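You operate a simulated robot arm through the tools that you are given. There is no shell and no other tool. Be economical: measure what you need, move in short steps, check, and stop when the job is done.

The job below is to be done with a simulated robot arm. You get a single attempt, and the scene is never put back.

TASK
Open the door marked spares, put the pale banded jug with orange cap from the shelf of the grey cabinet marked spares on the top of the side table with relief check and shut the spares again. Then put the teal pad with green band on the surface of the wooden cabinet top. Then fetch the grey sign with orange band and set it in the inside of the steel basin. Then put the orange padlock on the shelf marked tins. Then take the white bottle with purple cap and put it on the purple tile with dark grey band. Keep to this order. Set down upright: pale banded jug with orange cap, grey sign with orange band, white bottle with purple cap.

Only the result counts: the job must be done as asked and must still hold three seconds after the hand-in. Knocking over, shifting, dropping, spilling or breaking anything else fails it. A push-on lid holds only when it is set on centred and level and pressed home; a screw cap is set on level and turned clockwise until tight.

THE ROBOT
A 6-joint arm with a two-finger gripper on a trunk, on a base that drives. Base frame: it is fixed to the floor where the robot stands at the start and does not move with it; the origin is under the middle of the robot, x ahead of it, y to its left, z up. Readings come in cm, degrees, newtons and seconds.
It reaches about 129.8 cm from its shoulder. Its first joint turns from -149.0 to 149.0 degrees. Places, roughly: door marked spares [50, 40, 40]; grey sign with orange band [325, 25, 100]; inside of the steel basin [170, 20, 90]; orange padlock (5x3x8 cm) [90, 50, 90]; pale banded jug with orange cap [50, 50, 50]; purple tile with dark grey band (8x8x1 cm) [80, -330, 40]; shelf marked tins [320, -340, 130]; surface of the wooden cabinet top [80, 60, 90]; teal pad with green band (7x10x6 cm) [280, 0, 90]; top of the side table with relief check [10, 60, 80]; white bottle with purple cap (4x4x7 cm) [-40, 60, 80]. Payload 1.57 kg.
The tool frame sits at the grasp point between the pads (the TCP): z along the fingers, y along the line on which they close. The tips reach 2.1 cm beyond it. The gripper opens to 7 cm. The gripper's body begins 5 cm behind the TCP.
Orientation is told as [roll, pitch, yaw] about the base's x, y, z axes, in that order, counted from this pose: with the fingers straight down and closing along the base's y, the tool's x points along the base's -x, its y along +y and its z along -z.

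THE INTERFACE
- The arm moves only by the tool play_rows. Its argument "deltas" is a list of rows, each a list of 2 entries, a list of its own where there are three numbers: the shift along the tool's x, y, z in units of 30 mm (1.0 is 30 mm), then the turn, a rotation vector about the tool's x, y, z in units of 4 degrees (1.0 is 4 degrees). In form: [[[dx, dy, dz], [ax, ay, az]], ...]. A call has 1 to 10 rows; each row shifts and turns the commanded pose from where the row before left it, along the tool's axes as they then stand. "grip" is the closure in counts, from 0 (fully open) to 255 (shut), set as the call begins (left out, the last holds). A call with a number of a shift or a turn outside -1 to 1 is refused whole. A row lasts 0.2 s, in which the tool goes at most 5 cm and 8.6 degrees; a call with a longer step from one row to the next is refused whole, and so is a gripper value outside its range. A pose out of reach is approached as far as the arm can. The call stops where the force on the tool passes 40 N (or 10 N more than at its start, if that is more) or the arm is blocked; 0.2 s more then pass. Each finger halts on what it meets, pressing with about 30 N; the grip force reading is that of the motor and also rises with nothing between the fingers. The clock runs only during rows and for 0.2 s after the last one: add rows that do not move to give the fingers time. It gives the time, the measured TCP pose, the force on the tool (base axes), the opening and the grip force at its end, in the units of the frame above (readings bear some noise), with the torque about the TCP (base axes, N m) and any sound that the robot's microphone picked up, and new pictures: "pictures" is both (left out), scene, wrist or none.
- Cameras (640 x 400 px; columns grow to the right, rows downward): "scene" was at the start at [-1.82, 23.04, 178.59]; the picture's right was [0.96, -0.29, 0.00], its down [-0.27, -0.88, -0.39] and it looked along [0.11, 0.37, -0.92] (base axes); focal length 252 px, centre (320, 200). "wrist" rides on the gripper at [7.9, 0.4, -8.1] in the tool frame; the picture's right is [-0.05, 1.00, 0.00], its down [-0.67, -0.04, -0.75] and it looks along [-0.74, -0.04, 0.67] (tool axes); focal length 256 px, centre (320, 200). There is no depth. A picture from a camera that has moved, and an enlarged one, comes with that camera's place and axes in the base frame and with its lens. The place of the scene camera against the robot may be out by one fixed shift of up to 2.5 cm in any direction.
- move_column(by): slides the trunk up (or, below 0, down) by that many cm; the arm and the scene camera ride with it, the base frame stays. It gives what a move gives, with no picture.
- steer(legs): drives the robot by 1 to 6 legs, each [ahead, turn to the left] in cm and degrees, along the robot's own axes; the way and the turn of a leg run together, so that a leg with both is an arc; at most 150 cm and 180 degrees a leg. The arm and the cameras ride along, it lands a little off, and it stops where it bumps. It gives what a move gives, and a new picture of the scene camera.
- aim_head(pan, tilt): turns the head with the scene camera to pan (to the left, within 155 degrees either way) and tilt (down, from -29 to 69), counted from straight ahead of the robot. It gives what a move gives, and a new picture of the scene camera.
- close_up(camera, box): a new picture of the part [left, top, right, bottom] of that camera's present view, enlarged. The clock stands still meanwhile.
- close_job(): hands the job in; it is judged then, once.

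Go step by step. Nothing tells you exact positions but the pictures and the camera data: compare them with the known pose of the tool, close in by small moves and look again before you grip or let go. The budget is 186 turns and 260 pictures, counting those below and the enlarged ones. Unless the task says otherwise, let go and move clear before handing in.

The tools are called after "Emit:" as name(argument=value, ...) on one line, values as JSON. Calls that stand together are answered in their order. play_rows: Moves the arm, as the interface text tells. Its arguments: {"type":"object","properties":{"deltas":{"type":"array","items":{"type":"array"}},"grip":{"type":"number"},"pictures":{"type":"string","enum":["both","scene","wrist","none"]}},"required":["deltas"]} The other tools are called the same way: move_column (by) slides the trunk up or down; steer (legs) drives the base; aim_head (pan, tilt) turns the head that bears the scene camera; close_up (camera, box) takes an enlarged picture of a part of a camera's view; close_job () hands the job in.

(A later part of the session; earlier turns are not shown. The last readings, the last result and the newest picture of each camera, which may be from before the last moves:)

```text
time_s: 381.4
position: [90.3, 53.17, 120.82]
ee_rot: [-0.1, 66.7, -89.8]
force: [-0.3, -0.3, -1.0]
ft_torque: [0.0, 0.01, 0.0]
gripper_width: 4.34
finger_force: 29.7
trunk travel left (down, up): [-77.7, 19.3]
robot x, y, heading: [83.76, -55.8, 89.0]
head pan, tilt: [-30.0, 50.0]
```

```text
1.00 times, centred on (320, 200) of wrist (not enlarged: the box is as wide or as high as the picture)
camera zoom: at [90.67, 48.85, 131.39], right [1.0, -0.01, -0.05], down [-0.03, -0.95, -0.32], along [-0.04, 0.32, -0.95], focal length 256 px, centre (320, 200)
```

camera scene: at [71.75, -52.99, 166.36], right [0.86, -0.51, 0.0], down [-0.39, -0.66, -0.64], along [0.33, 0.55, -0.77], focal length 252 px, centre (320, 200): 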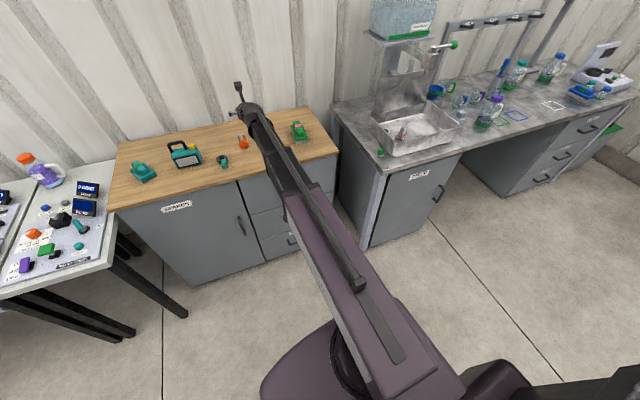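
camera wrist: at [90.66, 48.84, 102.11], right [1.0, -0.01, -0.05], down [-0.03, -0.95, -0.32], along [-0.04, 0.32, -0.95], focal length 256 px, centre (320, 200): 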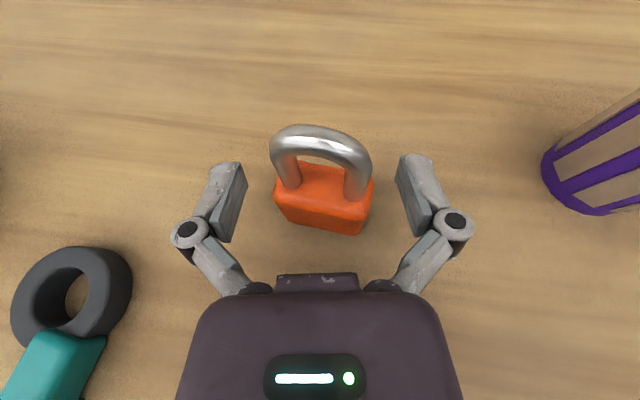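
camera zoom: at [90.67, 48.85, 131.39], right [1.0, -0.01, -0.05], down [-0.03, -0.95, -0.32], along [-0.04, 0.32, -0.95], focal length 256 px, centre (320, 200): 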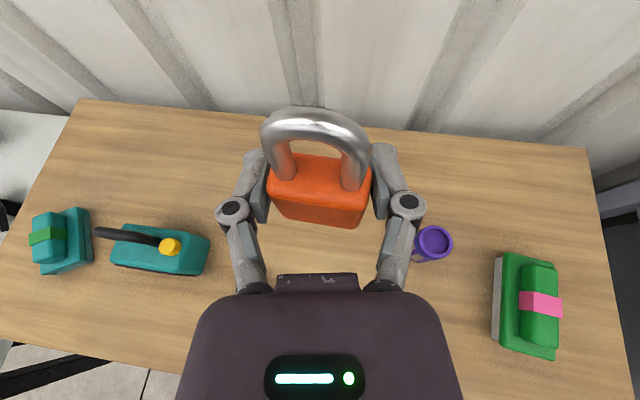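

Padlock held. Back away and drive toward the green rack; look from partway.

Emit:
steer(legs=[[-32, 0], [0, -138], [130, 0]])

Emit:
aim_head(pan=0, tilt=20)

```text
time_s: 400.1
position: [235.26, -272.54, 120.86]
ee_rot: [-0.2, 66.7, 131.7]
force: [-0.3, -1.6, -1.2]
ft_torque: [-0.01, -0.04, -0.02]
gripper_width: 4.08
finger_force: 29.7
trunk travel left (down, up): [-77.7, 19.3]
robot x, y, heading: [168.18, -186.85, -49.7]
head pan, tilt: [-30.0, 50.0]
camera scene: at [180.71, -179.43, 174.35], right [-0.98, -0.18, 0.0], down [-0.13, 0.75, -0.64], along [0.11, -0.63, -0.77], focal length 252 px, centre (320, 200)
```

scene: 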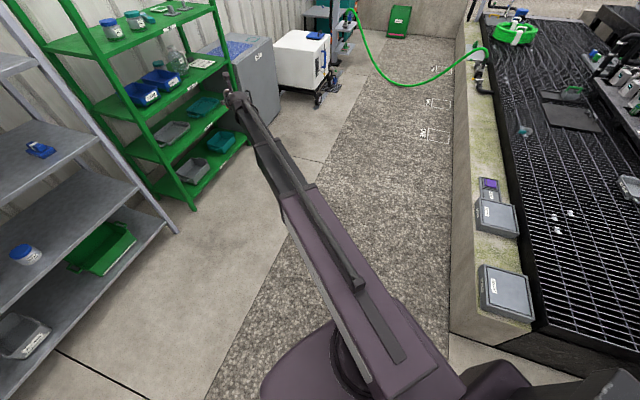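

```text
time_s: 401.1
position: [235.34, -272.48, 120.89]
ee_rot: [0.0, 66.8, 131.7]
force: [0.3, 1.1, -0.3]
ft_torque: [0.02, 0.01, -0.04]
gripper_width: 4.08
finger_force: 30.0
trunk travel left (down, up): [-77.7, 19.3]
robot x, y, heading: [168.57, -186.53, -49.9]
head pan, tilt: [0.0, 20.0]
camera scene: at [185.33, -178.91, 178.9], right [-0.77, -0.64, 0.0], down [-0.22, 0.26, -0.94], along [0.6, -0.72, -0.34], focal length 252 px, centre (320, 200)
```

scene: 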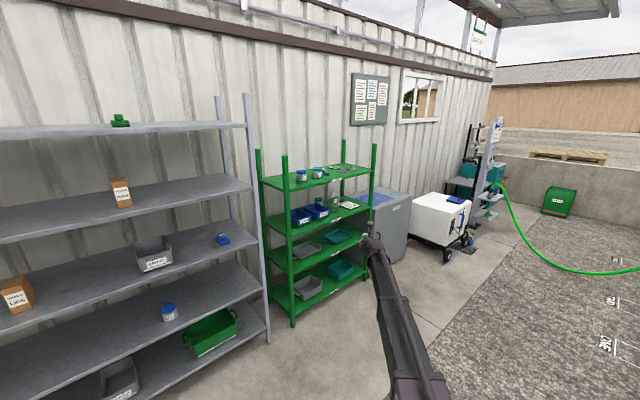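

Emit:
close_up(camera="scene", box=[250, 140, 410, 240])

Emit:
close_up(camera="wrist", box=[0, 0, 640, 400])

```text
4.00 times, centred on (330, 190) of scene
camera zoom: at [185.33, -178.91, 178.9], right [-0.77, -0.64, 0.0], down [-0.22, 0.26, -0.94], along [0.6, -0.72, -0.34], focal length 1008 px, centre (280, 240)
```

zoom: 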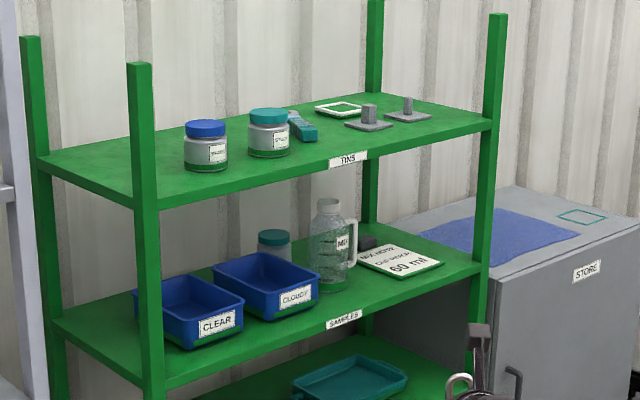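

```text
1.00 times, centred on (320, 200) of wrist (not enlarged: the box is as wide or as high as the picture)
camera zoom: at [232.07, -269.55, 131.4], right [-0.76, -0.65, -0.05], down [-0.61, 0.73, -0.32], along [0.24, -0.21, -0.95], focal length 256 px, centre (320, 200)
```

zoom: 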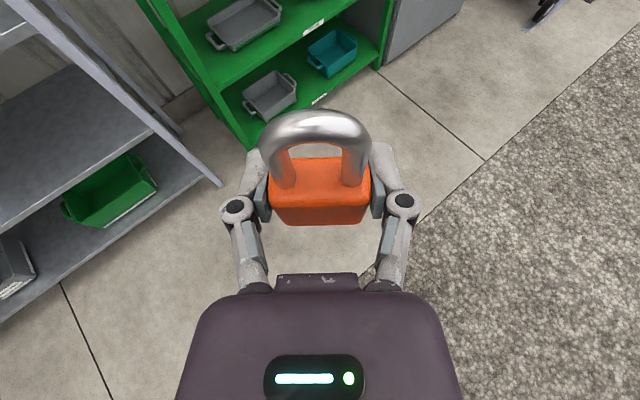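

The TINS shelf is the green rack's top shelf; there is a free front spot near (304, -343). Drive to stand in front of the rack.

Emit:
steer(legs=[[0, -38], [129, 0], [0, 78]])

Emit:
move_column(by=19)

Emit:
close_up(camera="wrist", box=[0, 0, 640, 400])

Emit:
aim_head(pan=-10, tilt=35)

```text
time_s: 416.6
position: [280.11, -337.03, 120.77]
ee_rot: [-0.3, 66.7, 172.4]
force: [-0.3, -0.4, -2.0]
ft_torque: [0.02, 0.03, -0.01]
gripper_width: 4.1
finger_force: 30.1
trunk travel left (down, up): [-77.7, 19.3]
robot x, y, heading: [173.32, -315.98, -9.3]
head pan, tilt: [0.0, 20.0]
camera scene: at [181.84, -299.23, 178.92], right [-0.17, -0.99, 0.0], down [-0.34, 0.06, -0.94], along [0.93, -0.16, -0.34], focal length 252 px, centre (320, 200)
```

scene: 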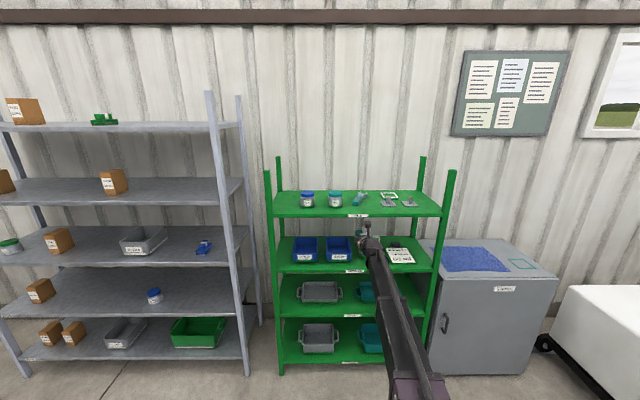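

```text
time_s: 418.7
position: [280.11, -336.9, 139.73]
ee_rot: [-0.2, 66.6, 172.3]
force: [0.6, 0.2, -1.3]
ft_torque: [-0.01, 0.0, 0.03]
gripper_width: 4.08
finger_force: 30.0
trunk travel left (down, up): [-96.7, 0.3]
robot x, y, heading: [173.16, -315.48, -9.6]
head pan, tilt: [0.0, 20.0]
```

```text
1.00 times, centred on (320, 200) of wrist (not enlarged: the box is as wide or as high as the picture)
camera zoom: at [275.7, -336.76, 150.39], right [-0.15, -0.99, -0.05], down [-0.93, 0.16, -0.32], along [0.32, 0.0, -0.95], focal length 256 px, centre (320, 200)
```

zoom: 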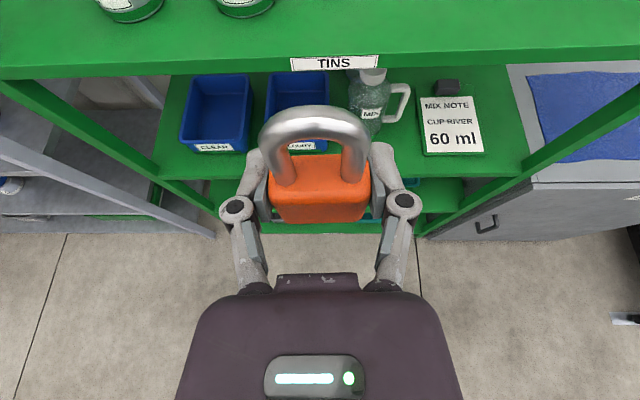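

```text
time_s: 419.4
position: [280.1, -336.94, 139.8]
ee_rot: [-0.2, 66.8, 172.4]
force: [0.3, 0.3, -0.6]
ft_torque: [0.03, 0.02, -0.02]
gripper_width: 4.07
finger_force: 30.2
trunk travel left (down, up): [-96.7, 0.3]
robot x, y, heading: [172.98, -315.57, -9.3]
head pan, tilt: [-10.0, 35.0]
camera scene: at [180.92, -300.52, 195.53], right [-0.34, -0.94, 0.0], down [-0.54, 0.19, -0.82], along [0.77, -0.27, -0.57], focal length 252 px, centre (320, 200)
```

scene: 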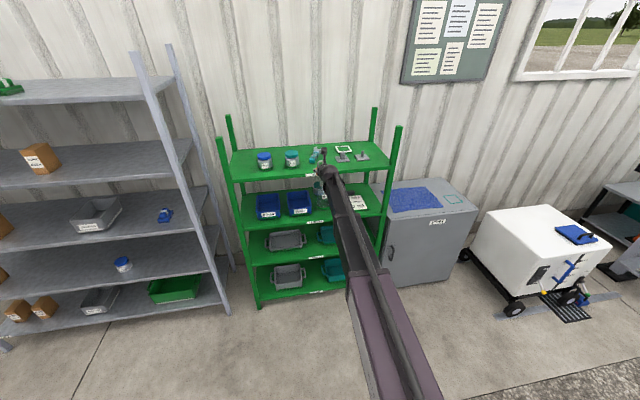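

Emit:
steer(legs=[[20, 0]])

Emit:
close_up(camera="wrist", box=[0, 0, 640, 400])

```text
time_s: 421.3
position: [300.15, -340.27, 139.7]
ee_rot: [-0.2, 66.7, 172.4]
force: [1.2, 0.2, -1.6]
ft_torque: [0.01, -0.01, -0.01]
gripper_width: 4.08
finger_force: 29.5
trunk travel left (down, up): [-96.7, 0.3]
robot x, y, heading: [193.28, -319.14, -9.7]
head pan, tilt: [-10.0, 35.0]
camera scene: at [200.99, -303.92, 195.52], right [-0.34, -0.94, 0.0], down [-0.54, 0.19, -0.82], along [0.77, -0.28, -0.57], focal length 252 px, centre (320, 200)
```

scene: 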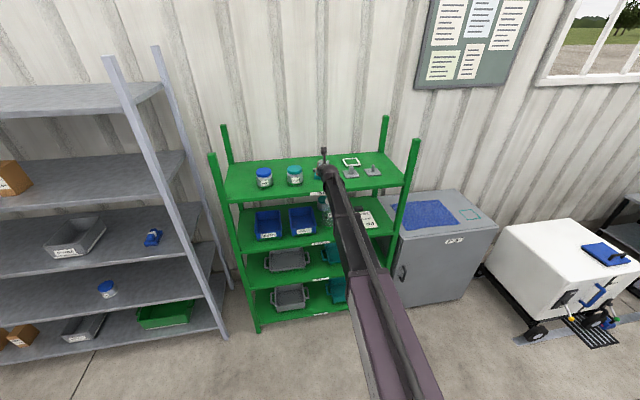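

```text
1.00 times, centred on (320, 200) of wrist (not enlarged: the box is as wide or as high as the picture)
camera zoom: at [295.71, -340.17, 150.29], right [-0.15, -0.99, -0.05], down [-0.93, 0.16, -0.32], along [0.32, 0.0, -0.95], focal length 256 px, centre (320, 200)
```

zoom: 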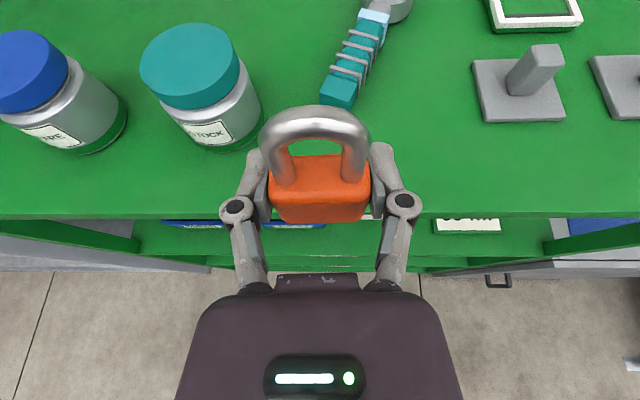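

Shelf surface at z≈126.8, front edge x≈302. Move 6.5 cm further in and lower.

Emit:
steer(legs=[[6.5, 0]])

Emit:
move_column(by=-8.5)

Emit:
close_up(camera="wrist", box=[0, 0, 640, 400])

Emit:
move_column(by=-0.8)

```text
time_s: 422.3
position: [306.69, -341.44, 139.71]
ee_rot: [-0.2, 66.8, 172.3]
force: [-0.2, -0.5, -0.9]
ft_torque: [-0.01, 0.02, 0.02]
gripper_width: 4.09
finger_force: 30.1
trunk travel left (down, up): [-96.7, 0.3]
robot x, y, heading: [199.75, -320.11, -9.7]
head pan, tilt: [-10.0, 35.0]
camera scene: at [207.57, -305.04, 195.52], right [-0.34, -0.94, 0.0], down [-0.54, 0.19, -0.82], along [0.77, -0.28, -0.57], focal length 252 px, centre (320, 200)
```

scene: 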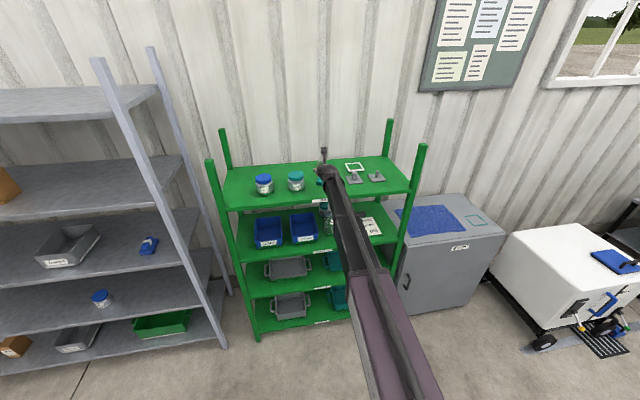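

```text
time_s: 423.6
position: [306.53, -341.47, 131.3]
ee_rot: [-0.1, 66.7, 172.4]
force: [-0.4, -0.1, -1.2]
ft_torque: [-0.02, -0.03, -0.01]
gripper_width: 4.07
finger_force: 29.5
trunk travel left (down, up): [-88.2, 8.8]
robot x, y, heading: [199.95, -319.97, -9.6]
head pan, tilt: [-10.0, 35.0]
```

```text
1.00 times, centred on (320, 200) of wrist (not enlarged: the box is as wide or as high as the picture)
camera zoom: at [302.09, -341.27, 141.91], right [-0.15, -0.99, -0.05], down [-0.93, 0.16, -0.32], along [0.32, 0.0, -0.95], focal length 256 px, centre (320, 200)
```

zoom: 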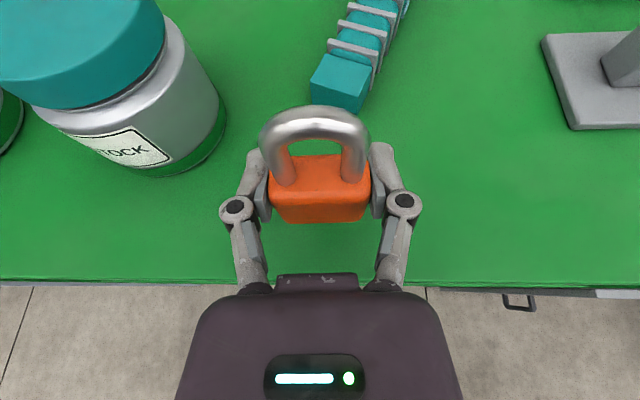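

```text
time_s: 424.1
position: [306.41, -341.47, 130.45]
ee_rot: [0.0, 66.7, 172.2]
force: [0.0, -0.1, -1.0]
ft_torque: [0.0, 0.03, 0.0]
gripper_width: 4.08
finger_force: 29.9
trunk travel left (down, up): [-87.4, 9.6]
robot x, y, heading: [199.81, -320.07, -9.6]
head pan, tilt: [-10.0, 35.0]
```

Emit:
move_column(by=-0.6)

Emit:
move_column(by=-0.5)

Emit:
move_column(by=-0.4)

```text
time_s: 424.7
position: [306.51, -341.43, 129.82]
ee_rot: [-0.1, 66.7, 172.4]
force: [0.0, 0.2, -2.2]
ft_torque: [0.02, 0.01, 0.02]
gripper_width: 4.06
finger_force: 30.1
trunk travel left (down, up): [-86.8, 10.2]
robot x, y, heading: [199.65, -320.14, -9.6]
head pan, tilt: [-10.0, 35.0]
```

```text
time_s: 425.2
position: [306.48, -341.42, 129.34]
ee_rot: [-0.2, 66.8, 172.3]
force: [0.4, 0.4, -1.7]
ft_torque: [0.02, 0.0, 0.01]
gripper_width: 4.07
finger_force: 29.9
trunk travel left (down, up): [-86.3, 10.7]
robot x, y, heading: [200.03, -319.9, -9.3]
head pan, tilt: [-10.0, 35.0]
```

```text
time_s: 425.7
position: [306.51, -341.47, 128.99]
ee_rot: [-0.1, 66.6, 172.3]
force: [-0.3, 0.3, -1.5]
ft_torque: [-0.02, -0.03, 0.05]
gripper_width: 4.07
finger_force: 29.7
trunk travel left (down, up): [-85.9, 11.1]
robot x, y, heading: [199.81, -319.67, -9.6]
head pan, tilt: [-10.0, 35.0]
```

Emit:
move_column(by=-0.4)

Emit:
move_column(by=-0.4)

Emit:
close_up(camera="wrist", box=[200, 80, 440, 230])

```text
time_s: 426.3
position: [306.54, -341.45, 128.74]
ee_rot: [-0.1, 66.9, 172.3]
force: [2.2, -0.8, 7.9]
ft_torque: [-0.08, 0.02, 0.03]
gripper_width: 4.08
finger_force: 30.1
trunk travel left (down, up): [-85.5, 11.5]
robot x, y, heading: [199.54, -319.74, -9.6]
head pan, tilt: [-10.0, 35.0]
```

```text
time_s: 426.8
position: [306.33, -341.32, 128.59]
ee_rot: [-0.1, 67.0, 172.3]
force: [8.1, -1.5, 25.8]
ft_torque: [-0.05, -0.33, 0.02]
gripper_width: 4.08
finger_force: 30.3
trunk travel left (down, up): [-85.1, 11.9]
robot x, y, heading: [199.64, -320.05, -9.5]
head pan, tilt: [-10.0, 35.0]
```

```text
2.67 times, centred on (320, 155) of wrist
camera zoom: at [301.88, -341.23, 139.08], right [-0.15, -0.99, -0.05], down [-0.93, 0.16, -0.32], along [0.33, 0.0, -0.94], focal length 683 px, centre (320, 320)
```

zoom: 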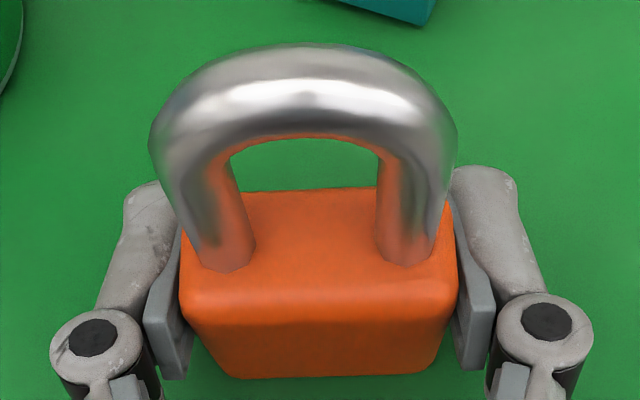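

Contact made. Relieve, release, and withdraw.

Emit:
move_column(by=0.4)

Emit:
play_rows(deltas=[[[0, 0, 0], [0, 0, 0]], [[0, 0, 0], [0, 0, 0]], [[0, 0, 0], [0, 0, 0]]], grip=20, pictures="wrist")

```text
time_s: 427.3
position: [306.33, -341.41, 128.64]
ee_rot: [-0.1, 66.6, 172.4]
force: [-0.9, 1.0, -0.8]
ft_torque: [-0.01, 0.01, 0.02]
gripper_width: 4.08
finger_force: 30.4
trunk travel left (down, up): [-85.5, 11.5]
robot x, y, heading: [199.43, -319.84, -9.6]
head pan, tilt: [-10.0, 35.0]
```

```text
time_s: 428.1
position: [306.52, -341.51, 128.58]
ee_rot: [-0.1, 66.7, 172.3]
force: [-0.8, 0.2, 0.5]
ft_torque: [-0.02, -0.02, 0.01]
gripper_width: 6.46
finger_force: 0.1
trunk travel left (down, up): [-85.5, 11.5]
robot x, y, heading: [199.99, -319.96, -9.5]
head pan, tilt: [-10.0, 35.0]
camera wrist: at [302.09, -341.26, 139.21], right [-0.15, -0.99, -0.05], down [-0.93, 0.16, -0.32], along [0.32, 0.0, -0.95], focal length 256 px, centre (320, 200)
```

wrist: 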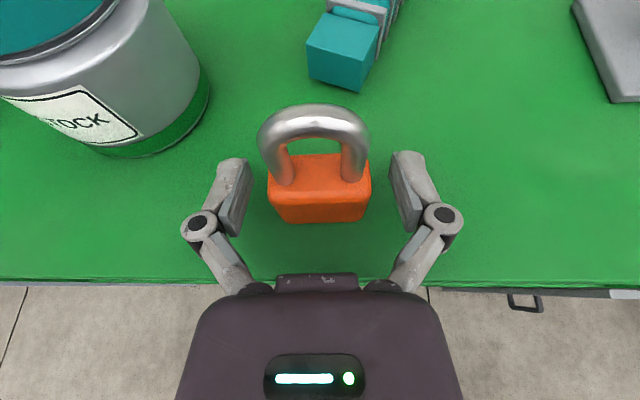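

Padlock stands on the TINS shelf. Back out and drive to the bench with the white bottle.

Emit:
steer(legs=[[-32, 0], [0, 96.5], [115, 0], [0, 46], [100, 0], [70, 0]])

Emit:
play_rows(deltas=[[[-0.425, 0, -0.015], [0, -1, 0]], [[-0.425, 0, -0.015], [0, -1, 0]], [[-0.425, 0, -0.015], [0, -1, 0]], [[-0.425, 0, -0.015], [0, -1, 0]], [[-0.425, 0, -0.015], [0, -1, 0]], [[-0.425, 0, -0.015], [0, -1, 0]], [[-0.425, 0, -0.015], [0, -1, 0]], [[-0.425, 0, -0.015], [0, -1, 0]], [[-0.425, 0, -0.015], [0, -1, 0]], [[-0.425, 0, -0.015], [0, -1, 0]]], grip=0, pictures="none")

Emit:
play_rows(deltas=[[[-0.425, 0, -0.015], [0, -1, 0]], [[-0.425, 0, -0.015], [0, -1, 0]], [[-0.425, 0, -0.015], [0, -1, 0]], [[-0.425, 0, -0.015], [0, -1, 0]], [[-0.425, 0, -0.015], [0, -1, 0]], [[-0.425, 0, -0.015], [0, -1, 0]], [[-0.3, 0, -0.01], [0, -0.7, 0]], [[0, 0, 0], [0, 0, 0]]], pictures="none")

```text
time_s: 456.9
position: [-15.96, 8.65, 128.7]
ee_rot: [-0.2, 66.6, -44.8]
force: [-1.0, 0.2, -0.6]
ft_torque: [-0.05, -0.01, -0.03]
gripper_width: 6.46
finger_force: 0.0
trunk travel left (down, up): [-85.5, 11.5]
robot x, y, heading: [56.32, -72.77, 133.0]
head pan, tilt: [-10.0, 35.0]
camera scene: at [43.05, -79.94, 184.32], right [0.84, 0.54, 0.0], down [0.31, -0.48, -0.82], along [-0.44, 0.69, -0.57], focal length 252 px, centre (320, 200)
```

scene: 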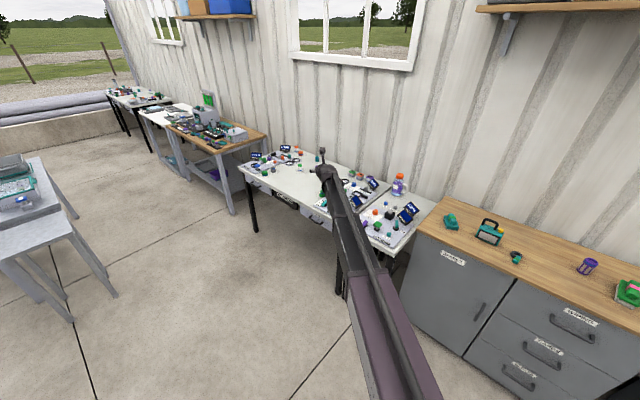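

```text
time_s: 459.1
position: [-8.25, 4.16, 119.35]
ee_rot: [-0.2, 26.7, -44.2]
force: [0.0, 0.3, -0.7]
ft_torque: [0.0, 0.02, 0.0]
gripper_width: 7.0
finger_force: 0.0
out of reach, approached as far as the arm can: row 7, 8, 9, 10
trunk travel left (down, up): [-85.5, 11.5]
robot x, y, heading: [56.05, -72.98, 132.7]
head pan, tilt: [-10.0, 35.0]
```

```text
time_s: 460.9
position: [-1.33, -0.95, 117.41]
ee_rot: [-0.2, -0.1, -44.1]
force: [-0.1, -0.3, -0.1]
ft_torque: [0.05, 0.02, 0.0]
gripper_width: 7.01
finger_force: 0.1
out of reach, approached as far as the arm can: row 1, 3, 6
trunk travel left (down, up): [-85.5, 11.5]
robot x, y, heading: [56.89, -72.68, 132.9]
head pan, tilt: [-10.0, 35.0]
```

Emit:
steer(legs=[[0, -132], [-93, 0], [0, 91]])

Emit:
close_up(camera="wrist", box=[0, 0, 640, 400])

```text
time_s: 480.9
position: [-30.7, 20.09, 117.49]
ee_rot: [-0.2, 0.0, -86.6]
force: [-0.3, 0.0, 0.6]
ft_torque: [0.02, 0.02, -0.02]
gripper_width: 7.01
finger_force: 0.1
trunk travel left (down, up): [-85.5, 11.5]
robot x, y, heading: [-37.71, -71.81, 89.8]
head pan, tilt: [-10.0, 35.0]
camera scene: at [-51.71, -67.23, 184.34], right [0.98, -0.17, 0.0], down [-0.1, -0.56, -0.82], along [0.14, 0.81, -0.57], focal length 252 px, centre (320, 200)
```

scene: 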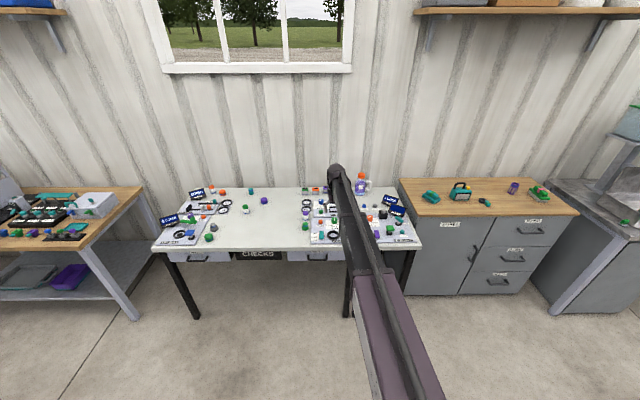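

```text
1.00 times, centred on (320, 200) of wrist (not enlarged: the box is as wide or as high as the picture)
camera zoom: at [-30.76, 28.09, 125.58], right [1.0, 0.01, 0.0], down [0.01, -0.67, 0.75], along [0.0, -0.75, -0.67], focal length 256 px, centre (320, 200)
```

zoom: 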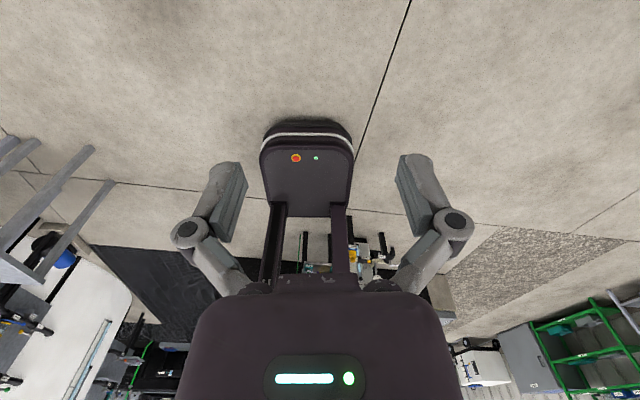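

Emit:
close_up(camera="scene", box=[180, 170, 340, 270])

Emit:
close_up(camera="scene", box=[280, 170, 400, 245])

```text
4.00 times, centred on (260, 220) of scene
camera zoom: at [-51.71, -67.23, 184.34], right [0.98, -0.17, 0.0], down [-0.1, -0.56, -0.82], along [0.14, 0.81, -0.57], focal length 1008 px, centre (560, 120)
```

zoom: 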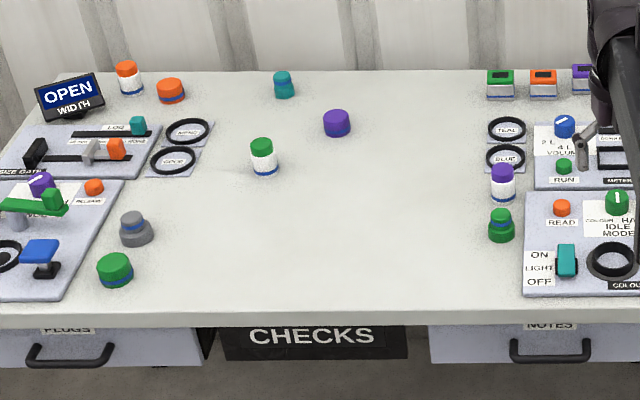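

```text
5.33 times, centred on (340, 208) of scene
camera zoom: at [-51.71, -67.23, 184.34], right [0.98, -0.17, 0.0], down [-0.1, -0.56, -0.82], along [0.14, 0.81, -0.57], focal length 1344 px, centre (213, 160)
```

zoom: 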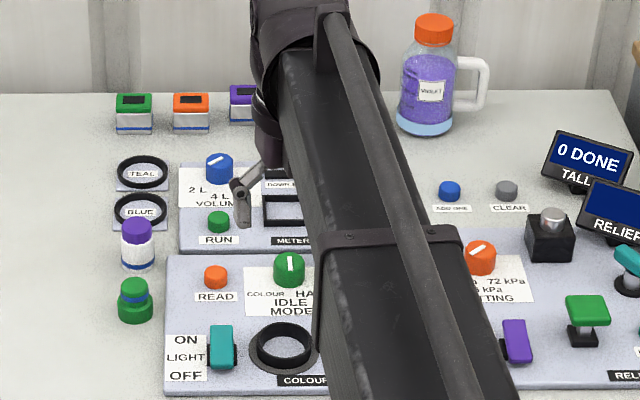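

Bottle is at about (-38, 59). Turn 3.4° and drive forward 39 cm to get above it.

Emit:
steer(legs=[[0, 3.4], [39, 0]])

Emit:
close_up(camera="wrist", box=[0, 0, 640, 400])

```text
time_s: 484.3
position: [-38.61, 59.24, 117.31]
ee_rot: [-0.1, -0.1, -83.2]
force: [0.2, 0.3, 0.7]
ft_torque: [0.01, -0.02, 0.03]
gripper_width: 6.99
finger_force: 0.0
trunk travel left (down, up): [-85.5, 11.5]
robot x, y, heading: [-39.45, -33.3, 93.5]
head pan, tilt: [-10.0, 35.0]
camera scene: at [-54.26, -29.26, 184.32], right [0.99, -0.11, 0.0], down [-0.06, -0.57, -0.82], along [0.09, 0.81, -0.57], focal length 252 px, centre (320, 200)
```

scene: 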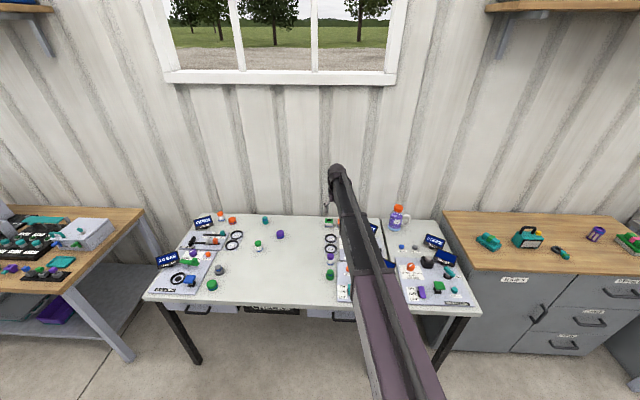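

```text
1.00 times, centred on (320, 200) of wrist (not enlarged: the box is as wide or as high as the picture)
camera zoom: at [-39.06, 67.21, 125.5], right [1.0, 0.06, 0.0], down [0.05, -0.66, 0.75], along [0.05, -0.74, -0.67], focal length 256 px, centre (320, 200)
```

zoom: 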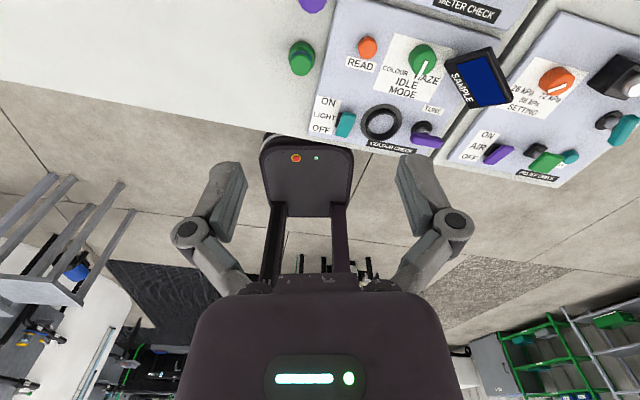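

Emit:
move_column(by=-20)

Emit:
play_rows(deltas=[[[0.1, -0.27, 0], [0, 0, 0]], [[0, 0, 0], [0, 0, 0]]], grip=40, pictures="wrist")

```text
time_s: 486.4
position: [-38.51, 59.07, 97.54]
ee_rot: [-0.2, 0.0, -83.1]
force: [-0.7, 0.0, -0.9]
ft_torque: [0.0, 0.01, 0.04]
gripper_width: 6.99
finger_force: 0.1
trunk travel left (down, up): [-65.5, 31.5]
robot x, y, heading: [-39.5, -33.11, 93.6]
head pan, tilt: [-10.0, 35.0]
```

```text
time_s: 487.0
position: [-39.21, 59.32, 97.41]
ee_rot: [-0.2, 0.0, -82.9]
force: [0.4, -0.2, 0.8]
ft_torque: [0.01, 0.01, -0.01]
gripper_width: 5.91
finger_force: 0.0
trunk travel left (down, up): [-65.5, 31.5]
robot x, y, heading: [-39.38, -32.97, 93.9]
head pan, tilt: [-10.0, 35.0]
camera wrist: at [-39.84, 67.32, 105.57], right [1.0, 0.07, 0.0], down [0.05, -0.66, 0.75], along [0.05, -0.74, -0.67], focal length 256 px, centre (320, 200)
```

wrist: 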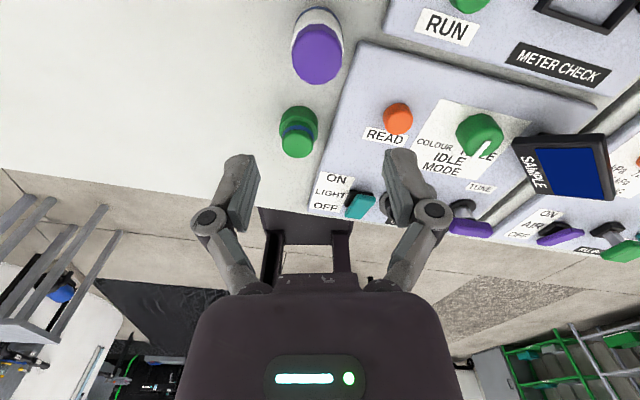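

Emit:
play_rows(deltas=[[[0.53, -0.1, 0], [0, 0, 0]], [[0, 0, 0], [0, 0, 0]]], pictures="none")

Emit:
move_column(by=-9)

Emit:
close_up(camera="wrist", box=[0, 0, 640, 400])

```text
time_s: 487.6
position: [-39.67, 60.95, 97.37]
ee_rot: [-0.3, 0.0, -82.5]
force: [-0.1, -0.1, -0.5]
ft_torque: [0.0, -0.02, 0.0]
gripper_width: 5.89
finger_force: 0.0
trunk travel left (down, up): [-65.5, 31.5]
robot x, y, heading: [-39.83, -32.87, 93.7]
head pan, tilt: [-10.0, 35.0]
```

```text
time_s: 488.9
position: [-39.78, 60.89, 88.34]
ee_rot: [-0.3, 0.1, -82.7]
force: [0.1, -0.6, -0.8]
ft_torque: [0.02, -0.02, -0.01]
gripper_width: 5.91
finger_force: 0.1
trunk travel left (down, up): [-56.5, 40.5]
robot x, y, heading: [-39.56, -33.15, 93.4]
head pan, tilt: [-10.0, 35.0]
```

```text
1.00 times, centred on (320, 200) of wrist (not enlarged: the box is as wide or as high as the picture)
camera zoom: at [-40.31, 68.85, 96.58], right [1.0, 0.08, -0.01], down [0.05, -0.66, 0.75], along [0.05, -0.74, -0.67], focal length 256 px, centre (320, 200)
```

zoom: 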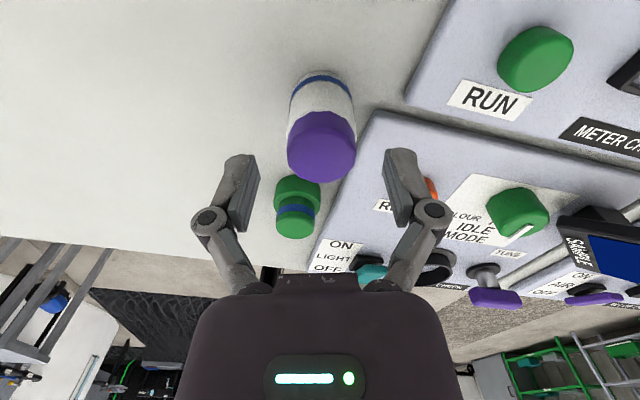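

Emit:
move_column(by=-3.8)

Emit:
play_rows(deltas=[[[0, 0, 0], [0, 0, 0]], [[0, 0, 0], [0, 0, 0]], [[0, 0, 0], [0, 0, 0]], [[0, 0, 0], [0, 0, 0]]], grip=255, pictures="wrist")

```text
time_s: 489.7
position: [-39.67, 60.75, 84.49]
ee_rot: [-0.3, 0.0, -82.7]
force: [0.1, -0.5, -0.5]
ft_torque: [-0.03, -0.02, 0.0]
gripper_width: 5.88
finger_force: 0.1
trunk travel left (down, up): [-52.7, 44.3]
robot x, y, heading: [-39.52, -33.24, 93.9]
head pan, tilt: [-10.0, 35.0]
```

```text
time_s: 490.7
position: [-39.62, 60.82, 84.56]
ee_rot: [-0.3, 0.0, -82.7]
force: [-0.1, 0.4, 2.9]
ft_torque: [-0.01, 0.05, -0.04]
gripper_width: 3.77
finger_force: 30.3
trunk travel left (down, up): [-52.7, 44.3]
robot x, y, heading: [-39.69, -33.22, 93.7]
head pan, tilt: [-10.0, 35.0]
camera wrist: at [-40.3, 68.84, 92.8], right [1.0, 0.08, -0.01], down [0.05, -0.66, 0.75], along [0.05, -0.74, -0.67], focal length 256 px, centre (320, 200)
```

wrist: 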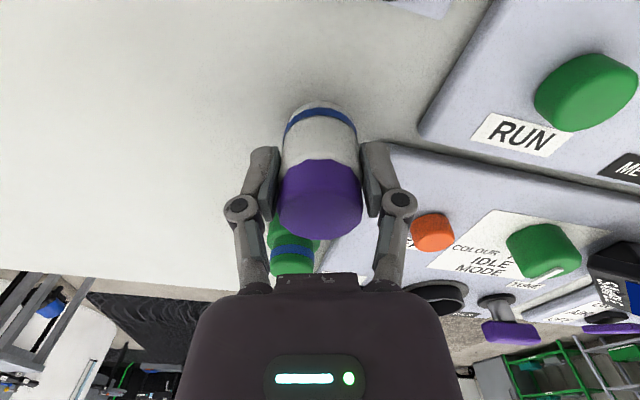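

Emit:
move_column(by=25)

Emit:
close_up(camera="wrist", box=[0, 0, 640, 400])

```text
time_s: 493.3
position: [-39.81, 60.86, 109.56]
ee_rot: [-0.3, 0.0, -82.7]
force: [0.6, -0.2, -0.7]
ft_torque: [-0.01, 0.0, 0.03]
gripper_width: 3.78
finger_force: 30.2
trunk travel left (down, up): [-77.7, 19.3]
robot x, y, heading: [-39.56, -32.77, 93.5]
head pan, tilt: [-10.0, 35.0]
```

```text
1.00 times, centred on (320, 200) of wrist (not enlarged: the box is as wide or as high as the picture)
camera zoom: at [-40.31, 68.87, 117.75], right [1.0, 0.08, -0.01], down [0.05, -0.66, 0.75], along [0.05, -0.74, -0.67], focal length 256 px, centre (320, 200)
```

zoom: 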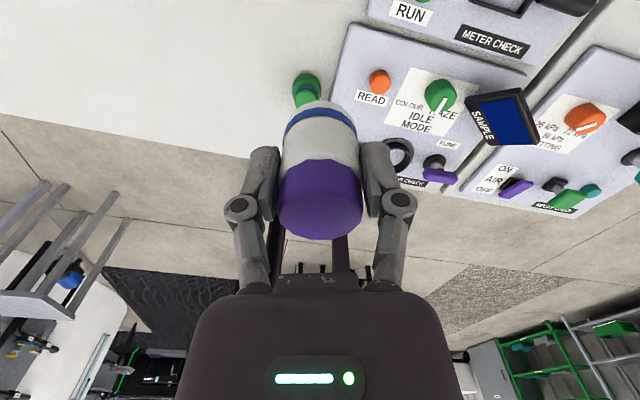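

Bottle held. Drive it to the kerb with the purple tile.

Emit:
steer(legs=[[-40, 0], [0, -93.5], [93, 0], [0, -47], [100, 0], [74, 0]])

Emit:
steer(legs=[[0, -43], [122, 0]])

Emit:
aim_head(pan=-50, tilt=45)

```text
time_s: 521.1
position: [233.26, -273.06, 109.48]
ee_rot: [-0.3, 0.0, 136.8]
force: [-0.5, 0.1, -0.7]
ft_torque: [0.02, 0.02, -0.02]
gripper_width: 3.76
finger_force: 30.1
trunk travel left (down, up): [-77.7, 19.3]
robot x, y, heading: [173.62, -200.94, -46.6]
head pan, tilt: [-10.0, 35.0]
camera scene: at [188.71, -192.52, 176.53], right [-0.84, -0.55, 0.0], down [-0.32, 0.48, -0.82], along [0.45, -0.68, -0.57], focal length 252 px, centre (320, 200)
```

scene: 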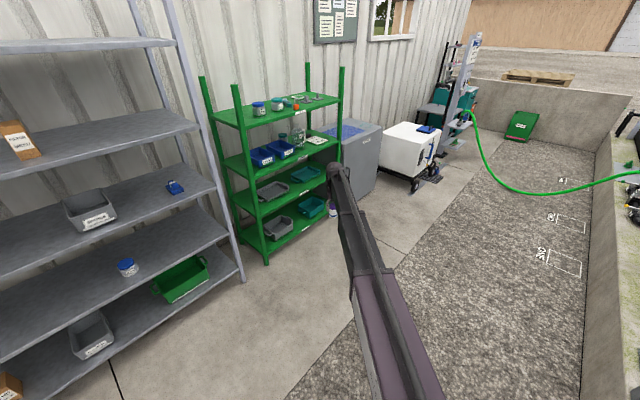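

```text
time_s: 531.6
position: [167.72, -417.46, 109.46]
ee_rot: [-0.4, 0.0, 93.7]
force: [-0.3, -0.1, 0.3]
ft_torque: [-0.01, 0.01, -0.02]
gripper_width: 3.76
finger_force: 29.7
trunk travel left (down, up): [-77.7, 19.3]
robot x, y, heading: [174.05, -323.91, -89.4]
head pan, tilt: [-10.0, 35.0]
camera scene: at [190.16, -327.25, 176.52], right [-0.99, 0.16, 0.0], down [0.09, 0.57, -0.82], along [-0.13, -0.81, -0.57], focal length 252 px, centre (320, 200)
```

scene: 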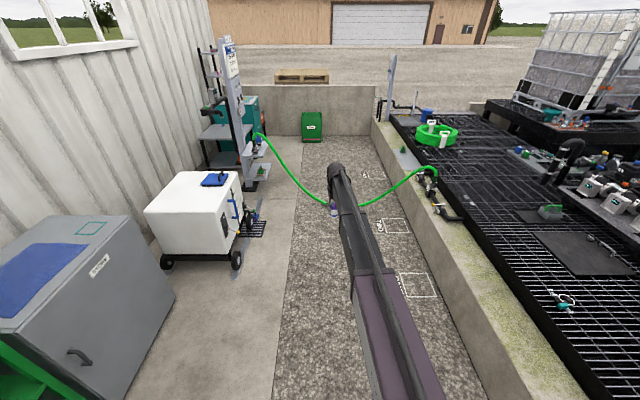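

```text
time_s: 532.7
position: [167.65, -417.36, 109.58]
ee_rot: [-0.2, 0.0, 93.7]
force: [-0.2, 0.1, 0.2]
ft_torque: [-0.03, 0.01, 0.02]
gripper_width: 3.76
finger_force: 29.9
trunk travel left (down, up): [-77.7, 19.3]
robot x, y, heading: [174.01, -323.86, -89.6]
head pan, tilt: [-50.0, 45.0]
camera scene: at [185.43, -323.83, 175.04], right [-0.65, 0.76, 0.0], down [0.54, 0.46, -0.71], along [-0.54, -0.46, -0.71], focal length 252 px, centre (320, 200)
```

scene: 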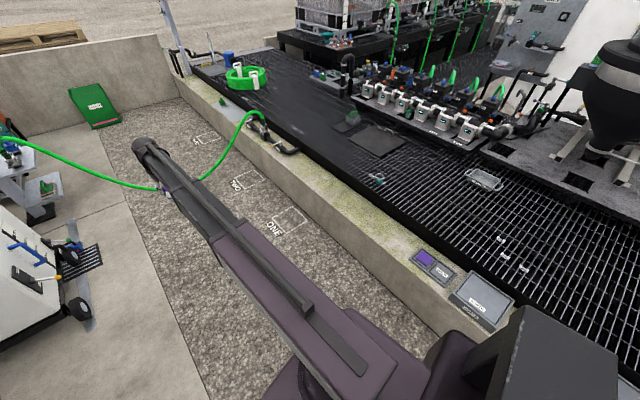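

Emit:
close_up(camera="scene", box=[380, 220, 540, 320])

```text
4.00 times, centred on (460, 270) of scene
camera zoom: at [185.43, -323.83, 175.04], right [-0.65, 0.76, 0.0], down [0.54, 0.46, -0.71], along [-0.54, -0.46, -0.71], focal length 1008 px, centre (-240, -80)
```

zoom: 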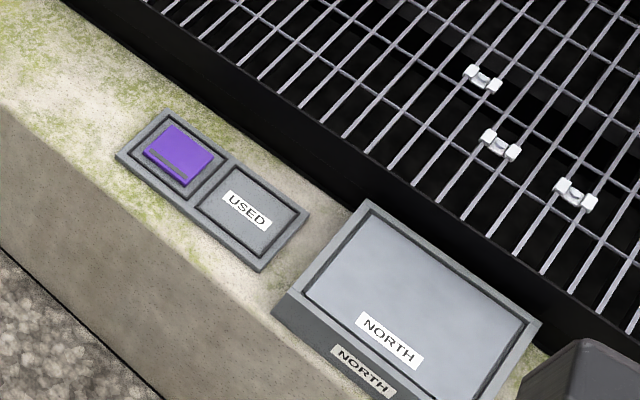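

Tile at about (81, -329), z≈41. Turn the base to bring the bottle over it.

Emit:
steer(legs=[[0, -86]])

Emit:
move_column(by=-40)

Emit:
close_up(camera="wrist", box=[0, 0, 640, 400])

```text
time_s: 538.6
position: [79.72, -324.72, 109.61]
ee_rot: [-0.3, 0.0, 8.0]
force: [-0.8, -0.2, -0.2]
ft_torque: [0.02, -0.07, 0.01]
gripper_width: 3.77
finger_force: 30.3
trunk travel left (down, up): [-77.7, 19.3]
robot x, y, heading: [173.65, -323.6, -174.9]
head pan, tilt: [-50.0, 45.0]
camera scene: at [174.83, -334.04, 175.04], right [0.7, 0.71, 0.0], down [0.5, -0.5, -0.71], along [-0.5, 0.5, -0.71], focal length 252 px, centre (320, 200)
```

scene: 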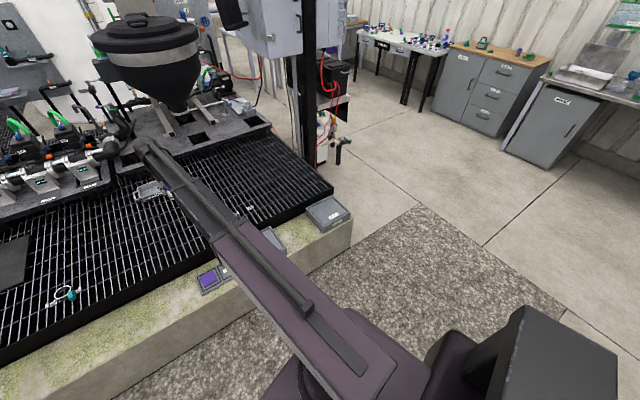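

```text
time_s: 542.4
position: [79.77, -324.8, 69.48]
ee_rot: [-0.3, 0.0, 8.0]
force: [0.5, 0.4, -0.7]
ft_torque: [0.02, -0.01, 0.0]
gripper_width: 3.77
finger_force: 30.4
trunk travel left (down, up): [-37.7, 59.3]
robot x, y, heading: [173.53, -323.69, -174.8]
head pan, tilt: [-50.0, 45.0]
```

```text
1.00 times, centred on (320, 200) of wrist (not enlarged: the box is as wide or as high as the picture)
camera zoom: at [71.75, -325.38, 77.76], right [-0.09, 1.0, -0.01], down [0.66, 0.06, 0.75], along [0.74, 0.06, -0.67], focal length 256 px, centre (320, 200)
```

zoom: 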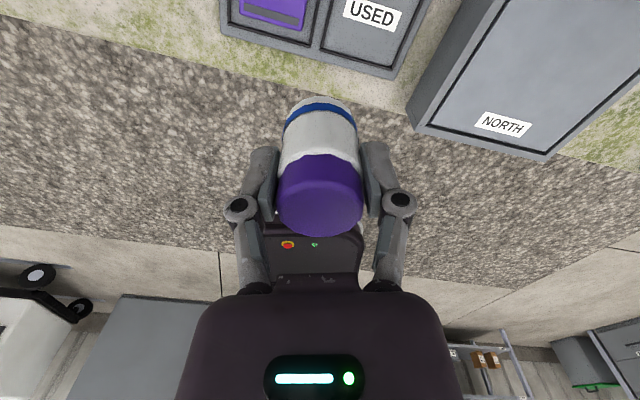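

Emit:
play_rows(deltas=[[[0.08, -0.83, 0], [0, 0, 0]], [[0.08, -0.83, 0], [0, 0, 0]], [[0, 0, 0], [0, 0, 0]]], pictures="none")

Emit:
move_column(by=-12)

Emit:
close_up(camera="wrist", box=[0, 0, 640, 400])

```text
time_s: 543.2
position: [79.86, -327.4, 69.42]
ee_rot: [-0.6, 0.0, 9.4]
force: [-0.1, -0.4, -1.1]
ft_torque: [-0.02, 0.0, 0.0]
gripper_width: 3.77
finger_force: 30.1
out of reach, approached as far as the arm can: row 1, 2
trunk travel left (down, up): [-37.7, 59.3]
robot x, y, heading: [173.6, -323.62, -174.9]
head pan, tilt: [-50.0, 45.0]
```

```text
time_s: 544.7
position: [79.87, -327.26, 57.44]
ee_rot: [-0.6, 0.1, 9.4]
force: [-0.5, 0.4, 0.1]
ft_torque: [-0.04, 0.01, 0.0]
gripper_width: 3.77
finger_force: 30.7
trunk travel left (down, up): [-25.7, 71.3]
robot x, y, heading: [173.57, -323.98, -174.7]
head pan, tilt: [-50.0, 45.0]
```

```text
1.00 times, centred on (320, 200) of wrist (not enlarged: the box is as wide or as high as the picture)
camera zoom: at [71.88, -328.04, 65.77], right [-0.11, 0.99, -0.01], down [0.66, 0.08, 0.74], along [0.74, 0.08, -0.67], focal length 256 px, centre (320, 200)
```

zoom: 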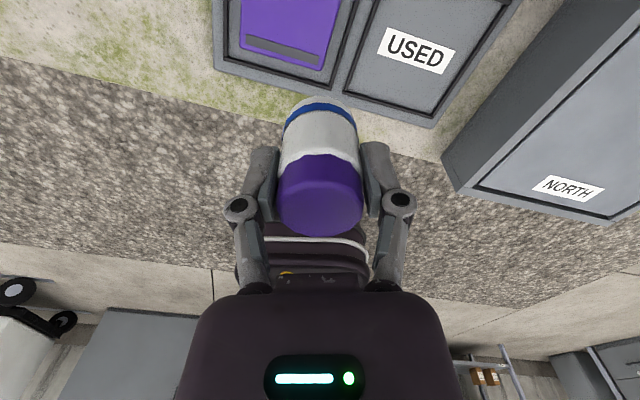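

Emit:
steer(legs=[[0, 1.7], [2.4, 0]])

Emit:
close_up(camera="wrist", box=[0, 0, 640, 400])

```text
time_s: 545.9
position: [77.63, -330.27, 57.49]
ee_rot: [-0.6, 0.0, 11.0]
force: [-0.7, -0.4, -0.4]
ft_torque: [0.03, 0.01, -0.02]
gripper_width: 3.76
finger_force: 29.9
trunk travel left (down, up): [-25.7, 71.3]
robot x, y, heading: [171.37, -323.95, -173.2]
head pan, tilt: [-50.0, 45.0]
camera scene: at [172.78, -334.33, 123.04], right [0.69, 0.73, 0.0], down [0.51, -0.49, -0.71], along [-0.51, 0.49, -0.71], focal length 252 px, centre (320, 200)
```

scene: 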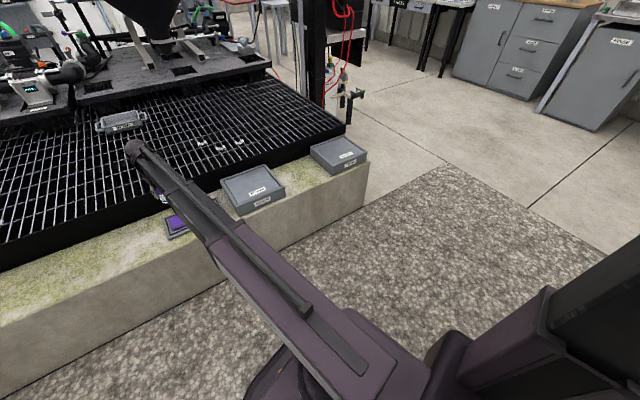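

```text
1.00 times, centred on (320, 200) of wrist (not enlarged: the box is as wide or as high as the picture)
camera zoom: at [69.64, -331.31, 65.79], right [-0.14, 0.99, -0.01], down [0.66, 0.1, 0.74], along [0.74, 0.1, -0.67], focal length 256 px, centre (320, 200)
```

zoom: 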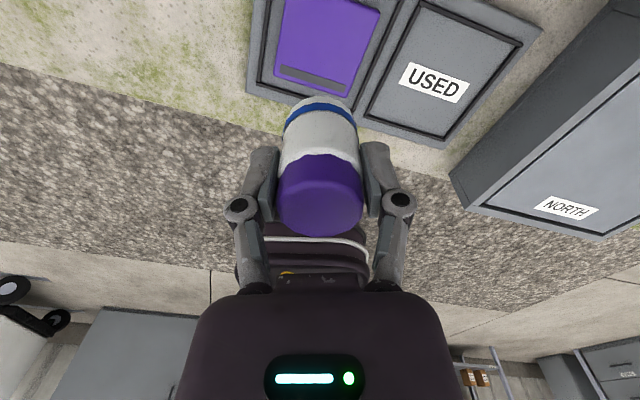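

Bottle is centred over the tile. Lower.

Emit:
move_column(by=-7.5)

Emit:
close_up(camera="wrist", box=[0, 0, 640, 400])

Emit:
move_column(by=-0.8)

Emit:
move_column(by=-0.6)

```text
time_s: 547.0
position: [77.52, -330.35, 50.08]
ee_rot: [-0.6, 0.0, 11.2]
force: [-0.3, 0.2, -0.8]
ft_torque: [0.01, -0.03, 0.01]
gripper_width: 3.77
finger_force: 30.0
trunk travel left (down, up): [-18.2, 78.8]
robot x, y, heading: [171.04, -324.18, -173.3]
head pan, tilt: [-50.0, 45.0]
```

```text
1.00 times, centred on (320, 200) of wrist (not enlarged: the box is as wide or as high as the picture)
camera zoom: at [69.63, -331.32, 58.27], right [-0.14, 0.99, -0.01], down [0.66, 0.1, 0.74], along [0.74, 0.1, -0.67], focal length 256 px, centre (320, 200)
```

zoom: 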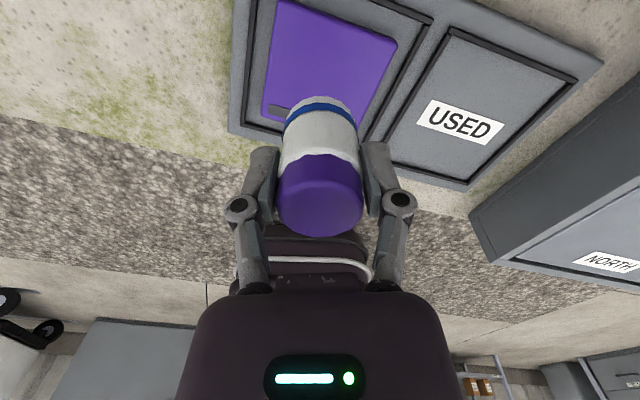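

```text
time_s: 547.6
position: [77.62, -330.26, 49.24]
ee_rot: [-0.6, 0.0, 11.1]
force: [0.4, 0.1, -0.1]
ft_torque: [0.0, 0.0, 0.02]
gripper_width: 3.78
finger_force: 29.9
trunk travel left (down, up): [-17.4, 79.6]
robot x, y, heading: [171.46, -323.79, -173.4]
head pan, tilt: [-50.0, 45.0]
```

```text
time_s: 548.2
position: [77.63, -330.3, 48.71]
ee_rot: [-0.6, 0.0, 11.2]
force: [0.1, -0.5, -0.4]
ft_torque: [0.0, 0.02, 0.03]
gripper_width: 3.78
finger_force: 29.9
trunk travel left (down, up): [-16.8, 80.2]
robot x, y, heading: [171.41, -324.37, -173.6]
head pan, tilt: [-50.0, 45.0]
```

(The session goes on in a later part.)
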